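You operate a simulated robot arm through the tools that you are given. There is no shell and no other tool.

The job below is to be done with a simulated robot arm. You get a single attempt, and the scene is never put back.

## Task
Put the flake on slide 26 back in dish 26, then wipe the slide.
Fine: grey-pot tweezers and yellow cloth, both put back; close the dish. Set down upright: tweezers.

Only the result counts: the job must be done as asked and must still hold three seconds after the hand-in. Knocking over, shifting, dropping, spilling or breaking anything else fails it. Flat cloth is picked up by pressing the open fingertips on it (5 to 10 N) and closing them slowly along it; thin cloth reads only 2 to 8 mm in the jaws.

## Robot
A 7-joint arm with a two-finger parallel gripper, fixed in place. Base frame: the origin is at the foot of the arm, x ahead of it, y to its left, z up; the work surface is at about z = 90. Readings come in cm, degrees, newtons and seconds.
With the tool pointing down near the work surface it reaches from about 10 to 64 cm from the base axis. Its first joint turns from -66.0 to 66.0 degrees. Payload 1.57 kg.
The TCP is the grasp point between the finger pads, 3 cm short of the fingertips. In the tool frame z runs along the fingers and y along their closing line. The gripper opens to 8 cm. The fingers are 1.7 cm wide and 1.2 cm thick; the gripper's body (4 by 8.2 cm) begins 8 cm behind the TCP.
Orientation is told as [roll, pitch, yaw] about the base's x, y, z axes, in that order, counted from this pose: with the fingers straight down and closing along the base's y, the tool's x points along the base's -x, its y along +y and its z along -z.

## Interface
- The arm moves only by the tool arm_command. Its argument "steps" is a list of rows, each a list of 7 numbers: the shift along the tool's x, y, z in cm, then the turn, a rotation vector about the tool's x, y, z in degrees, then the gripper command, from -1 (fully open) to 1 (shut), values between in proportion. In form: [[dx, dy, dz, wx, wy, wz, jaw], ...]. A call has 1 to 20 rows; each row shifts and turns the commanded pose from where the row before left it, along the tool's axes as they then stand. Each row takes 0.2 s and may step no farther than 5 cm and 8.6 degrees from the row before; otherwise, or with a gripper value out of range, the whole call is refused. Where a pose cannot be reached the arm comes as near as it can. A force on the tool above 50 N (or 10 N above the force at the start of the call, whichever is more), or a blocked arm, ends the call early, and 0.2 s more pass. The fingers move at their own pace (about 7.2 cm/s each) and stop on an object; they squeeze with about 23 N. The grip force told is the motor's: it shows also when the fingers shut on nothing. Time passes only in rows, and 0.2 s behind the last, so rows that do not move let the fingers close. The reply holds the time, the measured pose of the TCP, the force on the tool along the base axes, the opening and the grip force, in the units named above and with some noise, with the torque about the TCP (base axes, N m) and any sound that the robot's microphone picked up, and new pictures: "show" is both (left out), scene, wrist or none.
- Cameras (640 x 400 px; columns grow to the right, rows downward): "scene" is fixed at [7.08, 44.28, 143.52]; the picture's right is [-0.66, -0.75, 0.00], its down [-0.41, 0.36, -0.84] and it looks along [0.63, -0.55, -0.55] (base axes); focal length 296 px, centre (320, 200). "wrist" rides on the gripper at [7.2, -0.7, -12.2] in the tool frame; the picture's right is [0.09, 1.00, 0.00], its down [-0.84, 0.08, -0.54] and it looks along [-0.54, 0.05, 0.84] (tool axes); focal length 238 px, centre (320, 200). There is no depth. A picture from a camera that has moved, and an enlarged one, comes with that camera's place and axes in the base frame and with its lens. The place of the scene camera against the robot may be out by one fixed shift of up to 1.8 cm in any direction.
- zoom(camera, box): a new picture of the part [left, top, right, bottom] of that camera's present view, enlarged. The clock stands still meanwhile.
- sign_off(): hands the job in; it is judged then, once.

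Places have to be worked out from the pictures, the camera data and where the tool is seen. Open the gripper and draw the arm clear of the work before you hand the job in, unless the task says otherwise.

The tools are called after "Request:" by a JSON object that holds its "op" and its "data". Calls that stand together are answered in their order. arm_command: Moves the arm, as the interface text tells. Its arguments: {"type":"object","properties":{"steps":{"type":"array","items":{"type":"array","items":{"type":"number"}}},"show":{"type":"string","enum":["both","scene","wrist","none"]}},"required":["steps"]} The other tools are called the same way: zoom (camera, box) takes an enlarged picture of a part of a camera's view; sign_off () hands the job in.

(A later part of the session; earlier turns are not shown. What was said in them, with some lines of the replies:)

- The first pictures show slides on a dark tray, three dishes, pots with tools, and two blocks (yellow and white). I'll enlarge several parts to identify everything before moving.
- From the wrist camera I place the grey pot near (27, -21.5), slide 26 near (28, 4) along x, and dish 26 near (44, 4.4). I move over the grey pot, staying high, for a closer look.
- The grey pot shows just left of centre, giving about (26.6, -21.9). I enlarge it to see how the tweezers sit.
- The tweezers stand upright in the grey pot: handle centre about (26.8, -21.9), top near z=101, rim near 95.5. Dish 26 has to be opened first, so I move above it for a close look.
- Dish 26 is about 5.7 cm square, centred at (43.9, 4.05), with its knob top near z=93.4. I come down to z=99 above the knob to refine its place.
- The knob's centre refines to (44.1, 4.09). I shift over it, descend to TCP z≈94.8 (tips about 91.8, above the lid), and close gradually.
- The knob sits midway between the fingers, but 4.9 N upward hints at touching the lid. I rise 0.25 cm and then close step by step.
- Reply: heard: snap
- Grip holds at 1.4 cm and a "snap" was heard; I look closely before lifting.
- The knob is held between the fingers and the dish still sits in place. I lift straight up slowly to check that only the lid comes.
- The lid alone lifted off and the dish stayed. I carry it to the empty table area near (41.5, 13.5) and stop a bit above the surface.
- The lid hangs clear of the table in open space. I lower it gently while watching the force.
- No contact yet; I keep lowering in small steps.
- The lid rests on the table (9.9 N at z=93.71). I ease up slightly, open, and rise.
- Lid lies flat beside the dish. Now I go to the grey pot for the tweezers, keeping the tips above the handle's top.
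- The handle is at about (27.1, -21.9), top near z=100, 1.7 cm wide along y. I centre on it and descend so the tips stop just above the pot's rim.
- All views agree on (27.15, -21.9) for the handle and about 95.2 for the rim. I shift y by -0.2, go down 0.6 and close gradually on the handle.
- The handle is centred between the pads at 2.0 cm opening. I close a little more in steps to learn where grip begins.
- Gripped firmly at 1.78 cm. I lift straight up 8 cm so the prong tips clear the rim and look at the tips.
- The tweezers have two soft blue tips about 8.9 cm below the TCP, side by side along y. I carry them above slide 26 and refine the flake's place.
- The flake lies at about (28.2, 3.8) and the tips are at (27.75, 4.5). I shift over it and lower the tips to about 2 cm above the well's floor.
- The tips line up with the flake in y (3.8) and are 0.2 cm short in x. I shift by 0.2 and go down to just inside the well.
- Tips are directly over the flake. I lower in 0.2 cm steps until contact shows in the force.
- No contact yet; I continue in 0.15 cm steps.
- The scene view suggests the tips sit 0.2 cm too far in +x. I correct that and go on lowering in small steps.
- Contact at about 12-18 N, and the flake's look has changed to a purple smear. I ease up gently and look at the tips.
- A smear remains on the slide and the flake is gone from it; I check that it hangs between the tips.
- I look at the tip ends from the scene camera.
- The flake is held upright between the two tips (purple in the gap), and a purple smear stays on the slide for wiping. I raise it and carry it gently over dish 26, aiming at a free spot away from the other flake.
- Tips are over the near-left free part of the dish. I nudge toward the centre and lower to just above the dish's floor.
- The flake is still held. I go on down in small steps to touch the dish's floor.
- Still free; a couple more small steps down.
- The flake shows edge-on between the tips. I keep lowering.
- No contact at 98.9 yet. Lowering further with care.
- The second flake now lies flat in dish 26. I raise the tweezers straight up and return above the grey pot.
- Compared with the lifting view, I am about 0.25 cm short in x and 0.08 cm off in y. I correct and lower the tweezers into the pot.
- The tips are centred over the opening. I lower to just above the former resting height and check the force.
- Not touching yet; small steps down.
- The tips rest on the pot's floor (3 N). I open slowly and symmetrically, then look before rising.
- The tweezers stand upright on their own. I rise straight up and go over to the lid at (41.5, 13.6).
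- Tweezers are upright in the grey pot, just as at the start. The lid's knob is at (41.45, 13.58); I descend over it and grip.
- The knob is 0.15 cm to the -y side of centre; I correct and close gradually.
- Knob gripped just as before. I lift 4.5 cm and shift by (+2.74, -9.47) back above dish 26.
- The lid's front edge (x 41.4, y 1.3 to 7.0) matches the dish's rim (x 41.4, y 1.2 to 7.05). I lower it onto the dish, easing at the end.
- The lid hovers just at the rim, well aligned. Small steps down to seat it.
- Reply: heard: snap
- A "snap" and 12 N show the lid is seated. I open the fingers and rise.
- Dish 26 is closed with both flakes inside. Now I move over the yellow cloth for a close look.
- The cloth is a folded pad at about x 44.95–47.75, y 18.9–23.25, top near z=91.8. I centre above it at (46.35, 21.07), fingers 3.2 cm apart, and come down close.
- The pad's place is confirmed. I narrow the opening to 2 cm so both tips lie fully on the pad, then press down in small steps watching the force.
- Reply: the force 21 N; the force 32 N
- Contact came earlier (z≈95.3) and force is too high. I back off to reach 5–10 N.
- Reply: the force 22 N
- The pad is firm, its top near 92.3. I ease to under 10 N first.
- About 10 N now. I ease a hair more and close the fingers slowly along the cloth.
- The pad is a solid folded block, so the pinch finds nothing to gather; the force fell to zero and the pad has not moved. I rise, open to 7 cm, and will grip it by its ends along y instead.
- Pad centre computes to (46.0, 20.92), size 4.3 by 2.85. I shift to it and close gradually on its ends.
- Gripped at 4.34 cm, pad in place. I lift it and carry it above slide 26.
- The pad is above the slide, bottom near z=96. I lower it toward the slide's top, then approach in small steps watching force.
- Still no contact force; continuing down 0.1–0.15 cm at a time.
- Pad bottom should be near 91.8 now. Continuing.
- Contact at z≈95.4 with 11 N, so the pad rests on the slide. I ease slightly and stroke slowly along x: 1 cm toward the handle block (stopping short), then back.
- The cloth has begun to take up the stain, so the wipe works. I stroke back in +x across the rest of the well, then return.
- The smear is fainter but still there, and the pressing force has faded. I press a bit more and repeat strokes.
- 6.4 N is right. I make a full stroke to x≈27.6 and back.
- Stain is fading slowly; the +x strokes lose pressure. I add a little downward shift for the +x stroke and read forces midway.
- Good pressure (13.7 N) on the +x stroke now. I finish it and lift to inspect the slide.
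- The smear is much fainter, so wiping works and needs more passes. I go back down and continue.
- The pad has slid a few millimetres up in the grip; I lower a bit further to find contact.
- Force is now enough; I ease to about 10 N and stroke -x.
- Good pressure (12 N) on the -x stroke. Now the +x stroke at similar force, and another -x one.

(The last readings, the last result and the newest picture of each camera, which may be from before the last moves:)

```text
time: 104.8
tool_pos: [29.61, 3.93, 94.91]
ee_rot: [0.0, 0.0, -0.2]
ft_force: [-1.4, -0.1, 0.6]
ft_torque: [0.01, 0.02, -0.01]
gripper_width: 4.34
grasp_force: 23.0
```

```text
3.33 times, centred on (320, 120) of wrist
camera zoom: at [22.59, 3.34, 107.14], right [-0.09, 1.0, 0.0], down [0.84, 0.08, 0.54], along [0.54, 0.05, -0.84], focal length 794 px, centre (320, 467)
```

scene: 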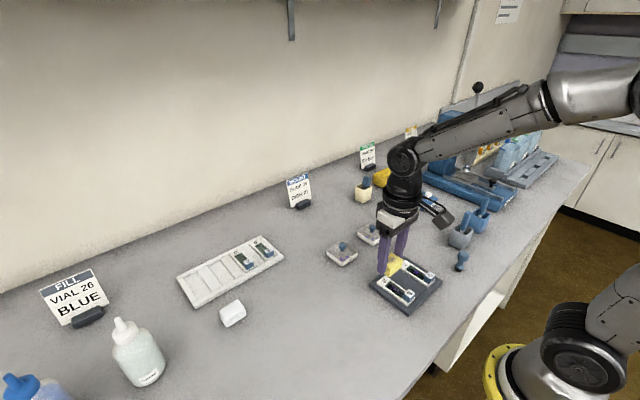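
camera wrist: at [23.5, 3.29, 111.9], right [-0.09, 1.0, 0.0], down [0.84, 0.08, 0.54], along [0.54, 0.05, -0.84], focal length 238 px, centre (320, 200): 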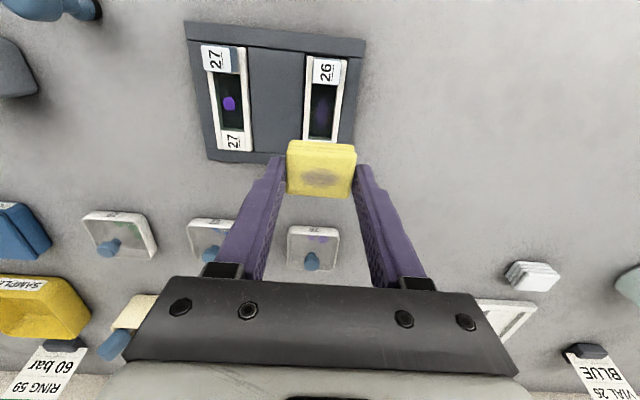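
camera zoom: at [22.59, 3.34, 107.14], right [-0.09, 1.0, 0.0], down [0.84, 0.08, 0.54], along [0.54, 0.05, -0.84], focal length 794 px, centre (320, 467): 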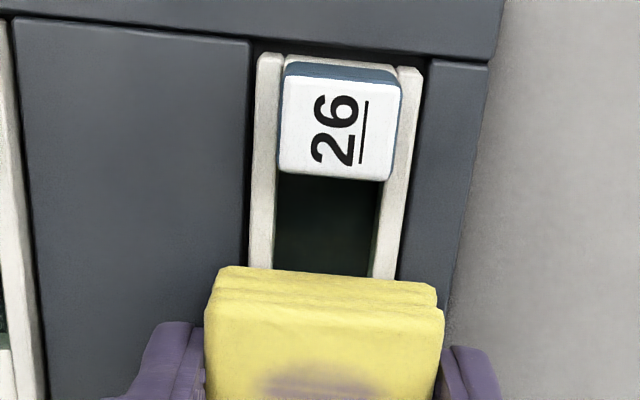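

The well looks clean now. I lift the cloth and inspect the whole slide.

Request:
{"op": "arm_command", "data": {"steps": [[0, 0, -0.5, 0, 0, 0, 0.3], [0, 0, -2, 0, 0, 0, 0.3], [-1, 0, -2.5, 0, 0, 0, 0.3], [-1, 0, 0, 0, 0, 0, 0.3], [0, 0, 0, 0, 0, 0, 0.3]]}}

Request:
{"op": "zoom", "data": {"camera": "wrist", "box": [240, 30, 400, 160]}}

Request:
{"op": "zoom", "data": {"camera": "scene", "box": [365, 240, 435, 310]}}

```text
time: 106.0
tool_pos: [31.55, 3.9, 100.05]
ee_rot: [0.1, 0.0, -0.2]
ft_force: [0.8, 0.7, -0.3]
ft_torque: [-0.01, 0.0, 0.04]
gripper_width: 4.36
grasp_force: 23.5
camera wrist: at [24.58, 3.29, 112.21], right [-0.09, 1.0, 0.0], down [0.84, 0.08, 0.54], along [0.54, 0.05, -0.84], focal length 238 px, centre (320, 200)
```

scene: 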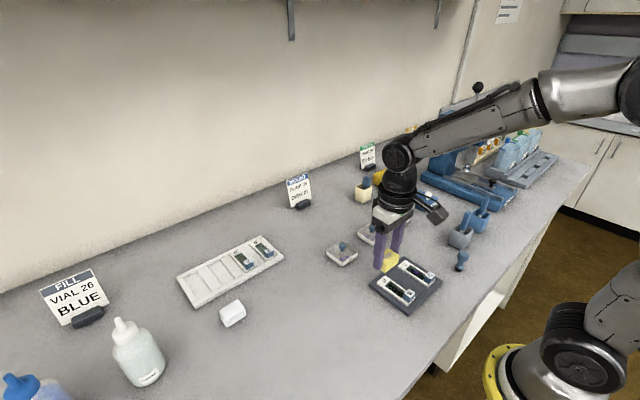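
wrist: 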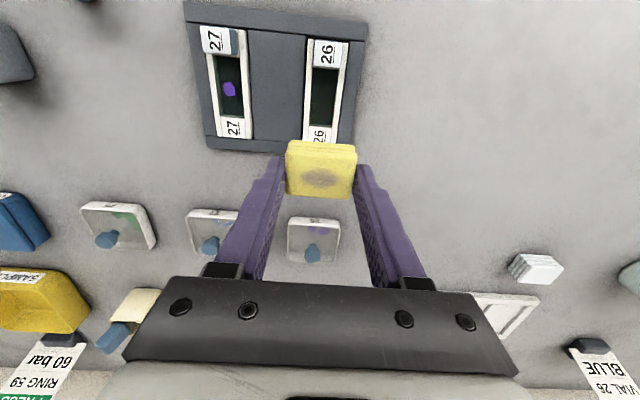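

```text
3.08 times, centred on (320, 95) of wrist
camera zoom: at [24.58, 3.29, 112.21], right [-0.09, 1.0, 0.0], down [0.84, 0.08, 0.54], along [0.54, 0.05, -0.84], focal length 733 px, centre (320, 523)
```

zoom: 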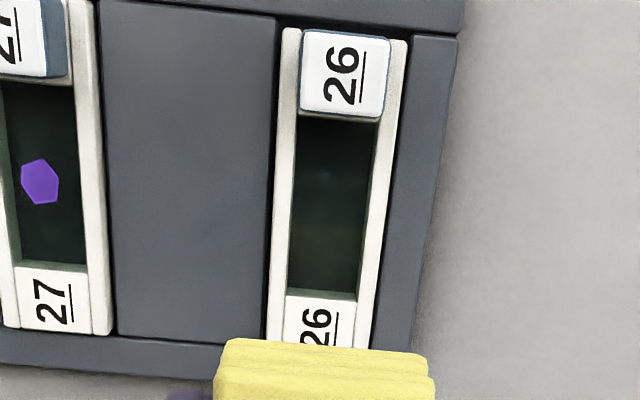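

```text
5.71 times, centred on (400, 275) of scene
camera zoom: at [7.08, 44.28, 143.52], right [-0.66, -0.75, 0.0], down [-0.41, 0.36, -0.84], along [0.63, -0.55, -0.55], focal length 1692 px, centre (-137, -229)
```

zoom: 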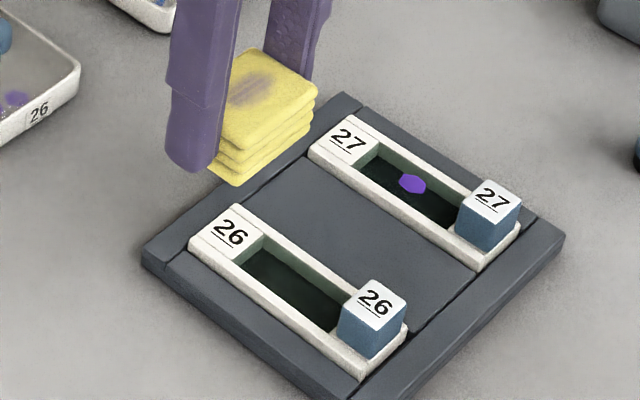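

The slide looks clean; I enlarge the well to be sure no trace remains.

Request:
{"op": "zoom", "data": {"camera": "wrist", "box": [300, 55, 350, 120]}}

Request:
{"op": "zoom", "data": {"camera": "scene", "box": [385, 272, 415, 302]}}

```text
6.15 times, centred on (325, 88) of wrist
camera zoom: at [24.58, 3.29, 112.21], right [-0.09, 1.0, 0.0], down [0.84, 0.08, 0.54], along [0.54, 0.05, -0.84], focal length 1467 px, centre (289, 892)
```

zoom: 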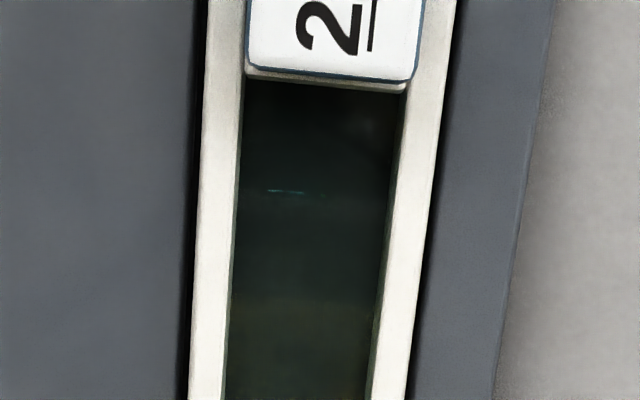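

```text
13.33 times, centred on (400, 287) of scene
camera zoom: at [7.08, 44.28, 143.52], right [-0.66, -0.75, 0.0], down [-0.41, 0.36, -0.84], along [0.63, -0.55, -0.55], focal length 3947 px, centre (-747, -960)
```

zoom: 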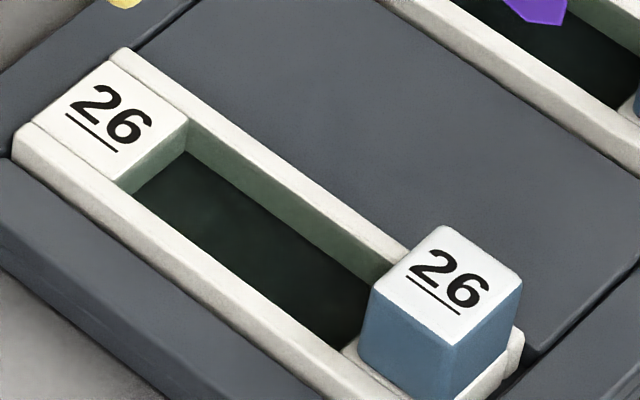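

The slide is clean. I carry the cloth back above its original place at (46.05, 20.95).

Request:
{"op": "arm_command", "data": {"steps": [[-2.4, 2.84, 0, 0, 0, 0, 0.3], [-2.4, 2.84, 0, 0, 0, 0, 0.3], [-2.4, 2.84, 0, 0, 0, 0, 0.3], [-2.4, 2.84, 0, 0, 0, 0, 0.3], [-2.4, 2.84, 0, 0, 0, 0, 0.3], [-2.35, 2.86, 0, 0, 0, 0, 0.3], [0, 0, 2, 0, 0, 0, 0.3], [0, 0, 2, 0, 0, 0, 0.3], [0, 0, 0, 0, 0, 0, 0.3]]}}

Request:
{"op": "zoom", "data": {"camera": "wrist", "box": [240, 90, 400, 190]}}

Request:
{"op": "zoom", "data": {"camera": "scene", "box": [250, 240, 320, 310]}}

```text
time: 108.0
tool_pos: [46.01, 20.95, 96.12]
ee_rot: [0.0, -0.1, -0.1]
ft_force: [-0.7, 1.2, -0.1]
ft_torque: [-0.02, 0.01, -0.03]
gripper_width: 4.31
grasp_force: 22.8
camera wrist: at [38.93, 20.37, 108.18], right [-0.09, 1.0, 0.0], down [0.84, 0.08, 0.54], along [0.54, 0.05, -0.84], focal length 238 px, centre (320, 200)
```

scene: 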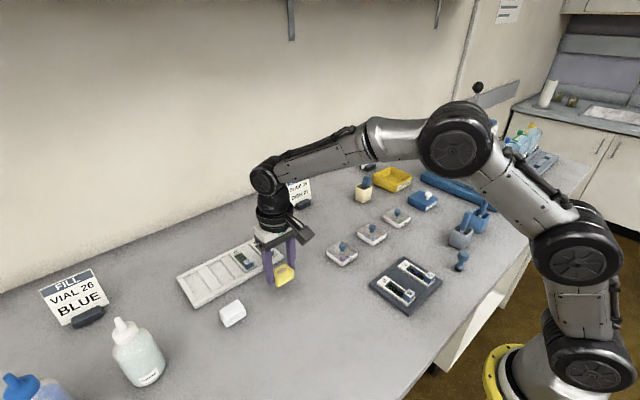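
wrist: 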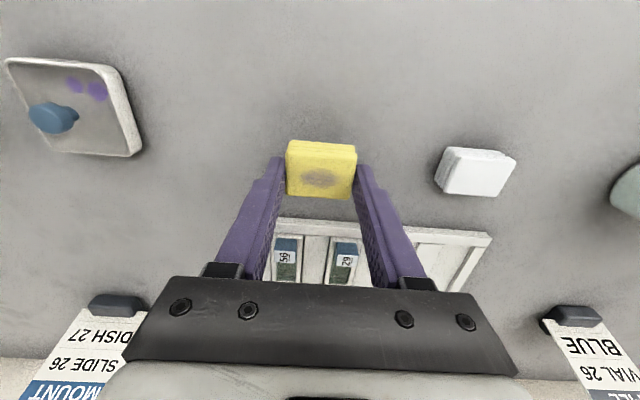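

```text
4.00 times, centred on (320, 140) of wrist
camera zoom: at [38.93, 20.37, 108.18], right [-0.09, 1.0, 0.0], down [0.84, 0.08, 0.54], along [0.54, 0.05, -0.84], focal length 953 px, centre (320, 440)
```

zoom: 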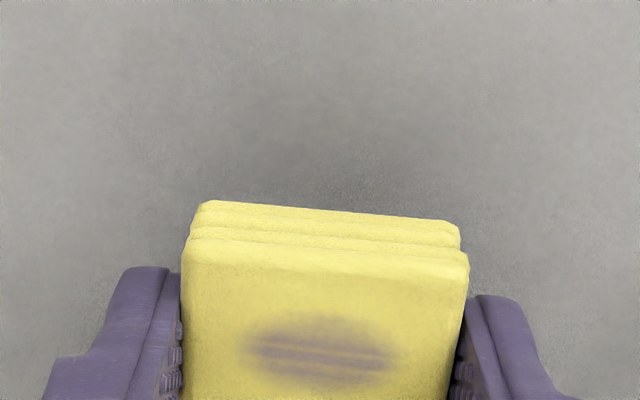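

```text
5.71 times, centred on (285, 275) of scene
camera zoom: at [7.08, 44.28, 143.52], right [-0.66, -0.75, 0.0], down [-0.41, 0.36, -0.84], along [0.63, -0.55, -0.55], focal length 1692 px, centre (520, -229)
```

zoom: 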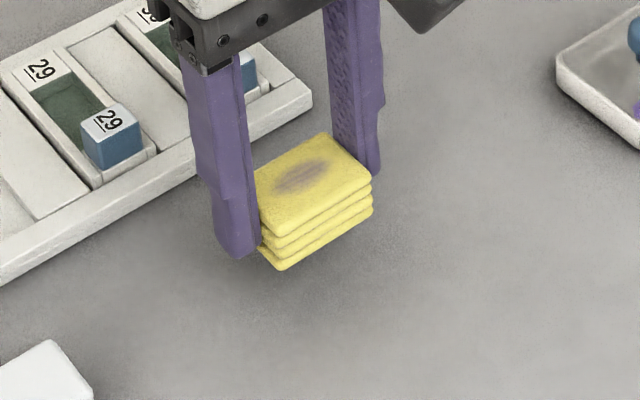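

The pad is level and above its spot. I lower it to the table, watching for contact.

Request:
{"op": "arm_command", "data": {"steps": [[0, 0, 1, 0, 0, 0, 0.3], [0, 0, 0.8, 0, 0, 0, 0.3], [0, 0, 0.2, 0, 0, 0, 0.3], [0, 0, 0, 0, 0, 0, 0.3]], "show": "none"}}

Request:
{"op": "arm_command", "data": {"steps": [[0, 0, 0.15, 0, 0, 0, 0.3], [0, 0, 0, 0, 0, 0, 0.3]], "show": "none"}}

Request:
{"op": "arm_command", "data": {"steps": [[0, 0, 0.12, 0, 0, 0, 0.3], [0, 0, 0, 0, 0, 0, 0.3]], "show": "none"}}

Request:
{"op": "zoom", "data": {"camera": "scene", "box": [250, 240, 320, 310]}}

```text
time: 109.0
tool_pos: [45.94, 20.79, 93.98]
ee_rot: [0.0, 0.1, -0.1]
ft_force: [0.4, 0.2, -1.0]
ft_torque: [0.02, 0.02, -0.01]
gripper_width: 4.34
grasp_force: 23.5
```

```text
time: 109.6
tool_pos: [46.01, 20.95, 93.88]
ee_rot: [0.1, 0.0, -0.1]
ft_force: [0.4, -0.3, -0.4]
ft_torque: [-0.04, -0.01, -0.01]
gripper_width: 4.36
grasp_force: 22.9
```

```text
time: 110.2
tool_pos: [45.98, 20.96, 93.66]
ee_rot: [0.0, 0.1, -0.1]
ft_force: [0.0, -0.4, -0.5]
ft_torque: [-0.05, 0.0, 0.01]
gripper_width: 4.32
grasp_force: 22.5
```

```text
5.71 times, centred on (285, 275) of scene
camera zoom: at [7.08, 44.28, 143.52], right [-0.66, -0.75, 0.0], down [-0.41, 0.36, -0.84], along [0.63, -0.55, -0.55], focal length 1692 px, centre (520, -229)
```

zoom: 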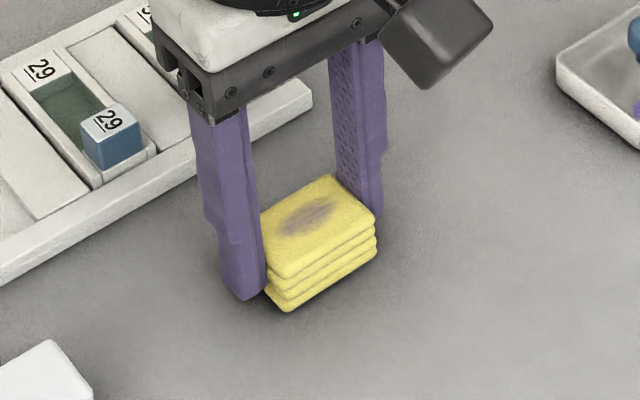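

Nearly down; compared with the start the pad is about 0.2 cm to the picture's right, so I shift (+0.13, +0.15) and continue lowering.

Request:
{"op": "arm_command", "data": {"steps": [[-0.13, 0.15, 0, 0, 0, 0, 0.3], [0, 0, 0.1, 0, 0, 0, 0.3], [0, 0, 0, 0, 0, 0, 0.3]], "show": "none"}}

Request:
{"op": "arm_command", "data": {"steps": [[0, 0, 0.08, 0, 0, 0, 0.3], [0, 0, 0, 0, 0, 0, 0.3]], "show": "none"}}

```text
time: 111.0
tool_pos: [46.16, 20.99, 93.66]
ee_rot: [0.0, -0.1, -0.2]
ft_force: [-0.4, 0.7, -0.5]
ft_torque: [-0.01, -0.01, -0.02]
gripper_width: 4.37
grasp_force: 22.9
```

```text
time: 111.6
tool_pos: [46.17, 21.16, 93.56]
ee_rot: [0.0, 0.1, 0.0]
ft_force: [0.0, 0.1, -0.4]
ft_torque: [-0.01, -0.02, 0.01]
gripper_width: 4.35
grasp_force: 23.1
```

Request:
{"op": "arm_command", "data": {"steps": [[0, 0, 0.08, 0, 0, 0, 0.3], [0, 0, 0, 0, 0, 0, 0.3]], "show": "none"}}

Request:
{"op": "arm_command", "data": {"steps": [[0, 0, 0.08, 0, 0, 0, 0.3], [0, 0, 0, 0, 0, 0, 0.3]], "show": "none"}}

Request:
{"op": "zoom", "data": {"camera": "scene", "box": [250, 240, 320, 310]}}

```text
time: 112.2
tool_pos: [46.11, 21.05, 93.49]
ee_rot: [0.1, 0.0, -0.1]
ft_force: [-1.2, -0.7, 2.0]
ft_torque: [0.01, -0.01, -0.02]
gripper_width: 4.33
grasp_force: 22.8
```

```text
time: 112.8
tool_pos: [46.16, 21.08, 93.53]
ee_rot: [0.0, -0.1, -0.1]
ft_force: [-0.8, -0.1, 6.9]
ft_torque: [-0.03, 0.02, 0.0]
gripper_width: 4.32
grasp_force: 22.8
```

```text
5.71 times, centred on (285, 275) of scene
camera zoom: at [7.07, 44.27, 143.52], right [-0.66, -0.75, 0.0], down [-0.41, 0.36, -0.84], along [0.63, -0.55, -0.55], focal length 1692 px, centre (520, -229)
```

zoom: 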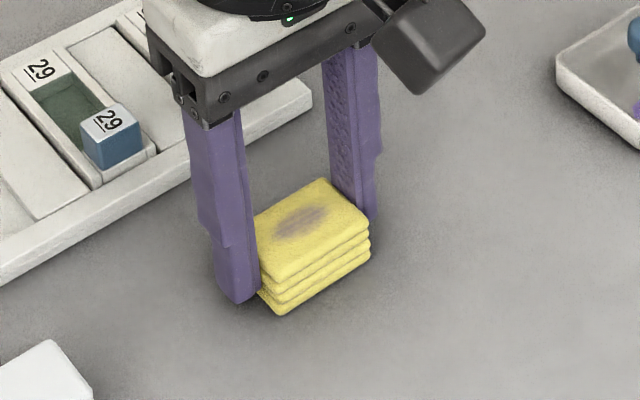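

Contact, but the pad sits about 0.3 cm toward the scene camera from its original spot. I lift a touch, shift (+0.3, -0.2), and set it down.

Request:
{"op": "arm_command", "data": {"steps": [[0, 0, -0.35, 0, 0, 0, 0.3], [-0.3, -0.2, 0, 0, 0, 0, 0.3], [0, 0, 0.2, 0, 0, 0, 0.3], [0, 0, 0.13, 0, 0, 0, 0.3], [0, 0, 0, 0, 0, 0, 0.3]], "show": "none"}}

Request:
{"op": "zoom", "data": {"camera": "scene", "box": [250, 240, 320, 310]}}

```text
time: 114.0
tool_pos: [46.49, 20.91, 93.37]
ee_rot: [0.2, -0.2, -0.1]
ft_force: [-1.7, -0.4, 7.0]
ft_torque: [-0.01, 0.0, 0.03]
gripper_width: 4.36
grasp_force: 22.8
```

```text
5.71 times, centred on (285, 275) of scene
camera zoom: at [7.07, 44.27, 143.52], right [-0.66, -0.75, 0.0], down [-0.41, 0.36, -0.84], along [0.63, -0.55, -0.55], focal length 1692 px, centre (520, -229)
```

zoom: 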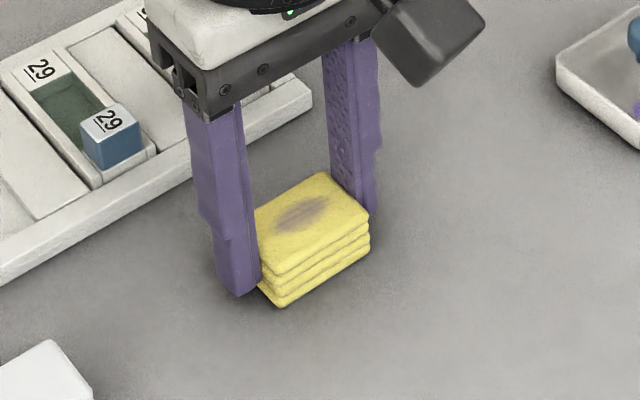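

It matches the original spot now. I open the fingers gently and rise.

Request:
{"op": "arm_command", "data": {"steps": [[0, 0, -0.05, 0, 0, 0, 0.1], [0, 0, 0, 0, 0, 0, -0.15], [0, 0, 0, 0, 0, 0, -0.3], [0, 0, 0, 0, 0, 0, -0.6], [0, 0, 0, 0, 0, 0, -0.6], [0, 0, -2, 0, 0, 0, -0.6], [0, 0, -4, 0, 0, 0, -0.6], [0, 0, -5, 0, 0, 0, -0.6], [2, -3, -4, 0, 0, 0, -0.6], [2.5, -4, 0, 0, 0, 0, -0.6], [2.5, -4, 0, 0, 0, 0, -0.6], [2.5, -4, 0, 0, 0, 0, -0.6], [0, 0, 0, 0, 0, 0, -0.6]]}}

Request:
{"op": "zoom", "data": {"camera": "scene", "box": [250, 240, 320, 310]}}

Request:
{"op": "zoom", "data": {"camera": "scene", "box": [320, 190, 500, 320]}}

Request:
{"op": "zoom", "data": {"camera": "wrist", "box": [240, 0, 480, 160]}}

```text
refused: row 9 steps farther than a row can; nothing moved
```

```text
5.71 times, centred on (285, 275) of scene
camera zoom: at [7.07, 44.27, 143.52], right [-0.66, -0.75, 0.0], down [-0.41, 0.36, -0.84], along [0.63, -0.55, -0.55], focal length 1692 px, centre (520, -229)
```

zoom: 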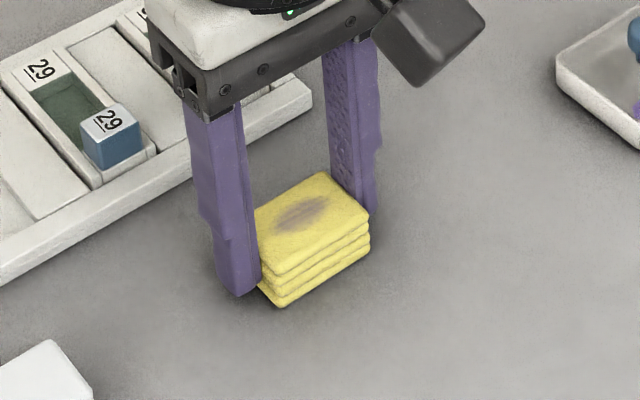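

```text
3.08 times, centred on (410, 255) of scene
camera zoom: at [7.07, 44.27, 143.52], right [-0.66, -0.75, 0.0], down [-0.41, 0.36, -0.84], along [0.63, -0.55, -0.55], focal length 911 px, centre (43, 31)
```

zoom: 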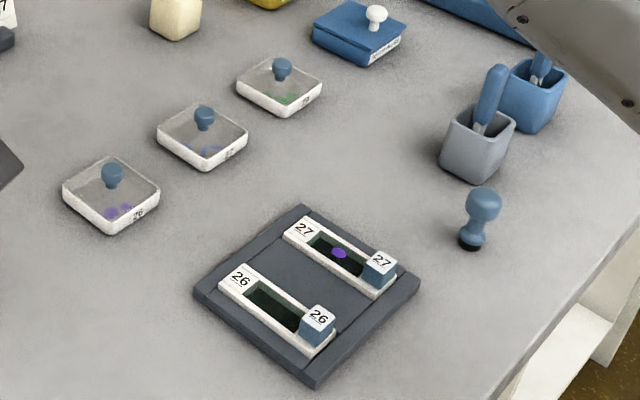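

```text
2.50 times, centred on (360, 80) of wrist
camera zoom: at [39.33, 20.31, 105.64], right [-0.09, 1.0, 0.0], down [0.84, 0.08, 0.54], along [0.54, 0.05, -0.84], focal length 596 px, centre (220, 500)
```

zoom: 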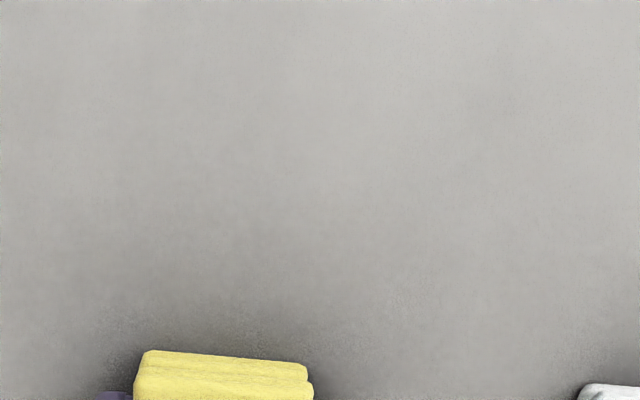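

One row was too long, so nothing moved. I repeat the release and retreat with shorter rows.

Request:
{"op": "arm_command", "data": {"steps": [[0, 0, -0.05, 0, 0, 0, 0.1], [0, 0, 0, 0, 0, 0, -0.15], [0, 0, 0, 0, 0, 0, -0.3], [0, 0, 0, 0, 0, 0, -0.6], [0, 0, 0, 0, 0, 0, -0.6], [0, 0, -2, 0, 0, 0, -0.6], [0, 0, -4, 0, 0, 0, -0.6], [0, 0, -4.5, 0, 0, 0, -0.6], [0, 0, -4.5, 0, 0, 0, -0.6], [0, 0, -4.5, 0, 0, 0, -0.6], [2.2, -3.8, 0, 0, 0, 0, -0.6], [2.2, -3.8, 0, 0, 0, 0, -0.6], [2.2, -3.8, 0, 0, 0, 0, -0.6], [2.2, -3.8, 0, 0, 0, 0, -0.6], [0, 0, 0, 0, 0, 0, -0.6]]}}

Request:
{"op": "zoom", "data": {"camera": "scene", "box": [250, 240, 320, 310]}}

Request:
{"op": "zoom", "data": {"camera": "scene", "box": [320, 190, 500, 320]}}

Request:
{"op": "zoom", "data": {"camera": "wrist", "box": [220, 0, 460, 160]}}

```text
time: 117.2
tool_pos: [37.65, 5.75, 112.99]
ee_rot: [0.0, -0.1, 0.1]
ft_force: [0.7, -0.7, -0.8]
ft_torque: [0.01, 0.04, 0.01]
gripper_width: 6.4
grasp_force: 0.1
camera wrist: at [30.53, 5.13, 125.15], right [-0.09, 1.0, 0.0], down [0.84, 0.08, 0.54], along [0.54, 0.05, -0.84], focal length 238 px, centre (320, 200)
```

scene: 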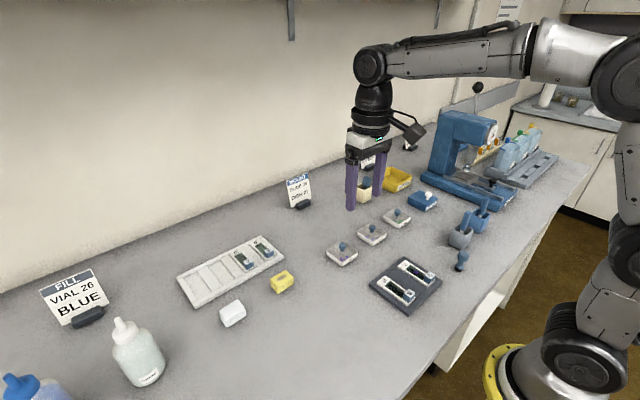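
wrist: 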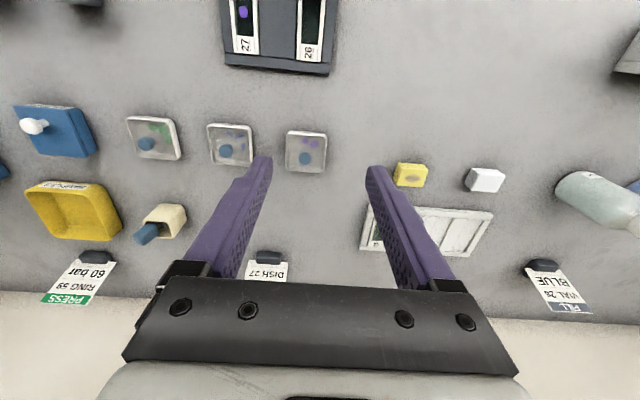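

```text
5.71 times, centred on (285, 275) of scene
camera zoom: at [7.08, 44.28, 143.52], right [-0.66, -0.75, 0.0], down [-0.41, 0.36, -0.84], along [0.63, -0.55, -0.55], focal length 1692 px, centre (520, -229)
```

zoom: 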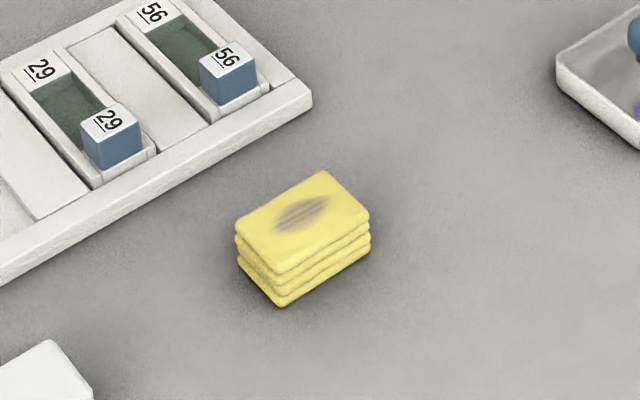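

```text
3.08 times, centred on (410, 255) of scene
camera zoom: at [7.08, 44.28, 143.52], right [-0.66, -0.75, 0.0], down [-0.41, 0.36, -0.84], along [0.63, -0.55, -0.55], focal length 911 px, centre (43, 31)
```

zoom: 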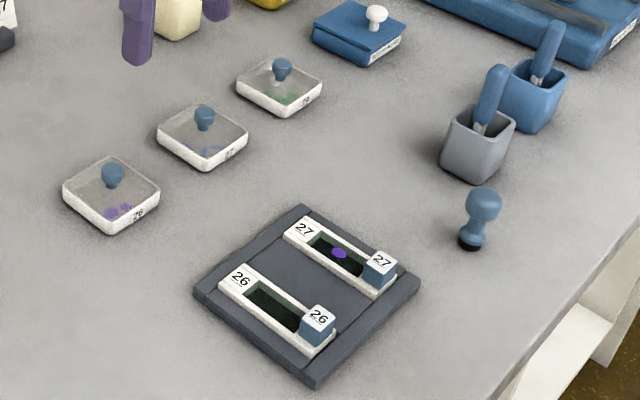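

```text
2.50 times, centred on (340, 80) of wrist
camera zoom: at [30.53, 5.13, 125.15], right [-0.09, 1.0, 0.0], down [0.84, 0.08, 0.54], along [0.54, 0.05, -0.84], focal length 596 px, centre (270, 500)
```

zoom: 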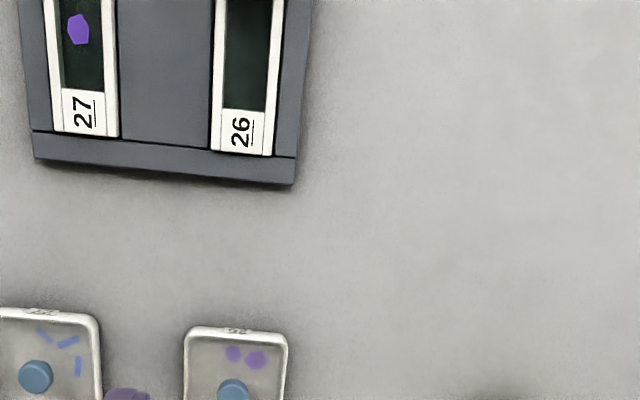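

Everything is in place: dish 26 is closed with both flakes, the slide is clean, the tweezers stand upright in the grey pot, the cloth is back on its spot, and the gripper is open and clear. I hand the job in.

Request:
{"op": "sign_off", "data": {}}

```text
The job is handed in.
```

The job is handed in; no verdict came back with the hand-in.

- **Flake:** it was picked off slide 26 with the grey-pot tweezers. It now lies flat in dish 26 beside the flake that was already there.
- **Dish 26:** the lid is back on. I heard it snap shut as I pressed it down.
- **Slide 26:** I wiped it with the yellow cloth until no trace of the purple smear showed in either camera. The strokes shifted the slide by about a millimetre in its tray.
- **Tweezers:** they stand upright in the grey pot, as at the start.
- **Yellow cloth:** it is back on its original spot to within about 2 mm, and now carries the stain on top.

I gripped the cloth by its ends because the press-and-pinch method did not work on it. It behaved like a firm folded block. Nothing else looked disturbed in the last pictures, and the gripper was left open and clear of the work.
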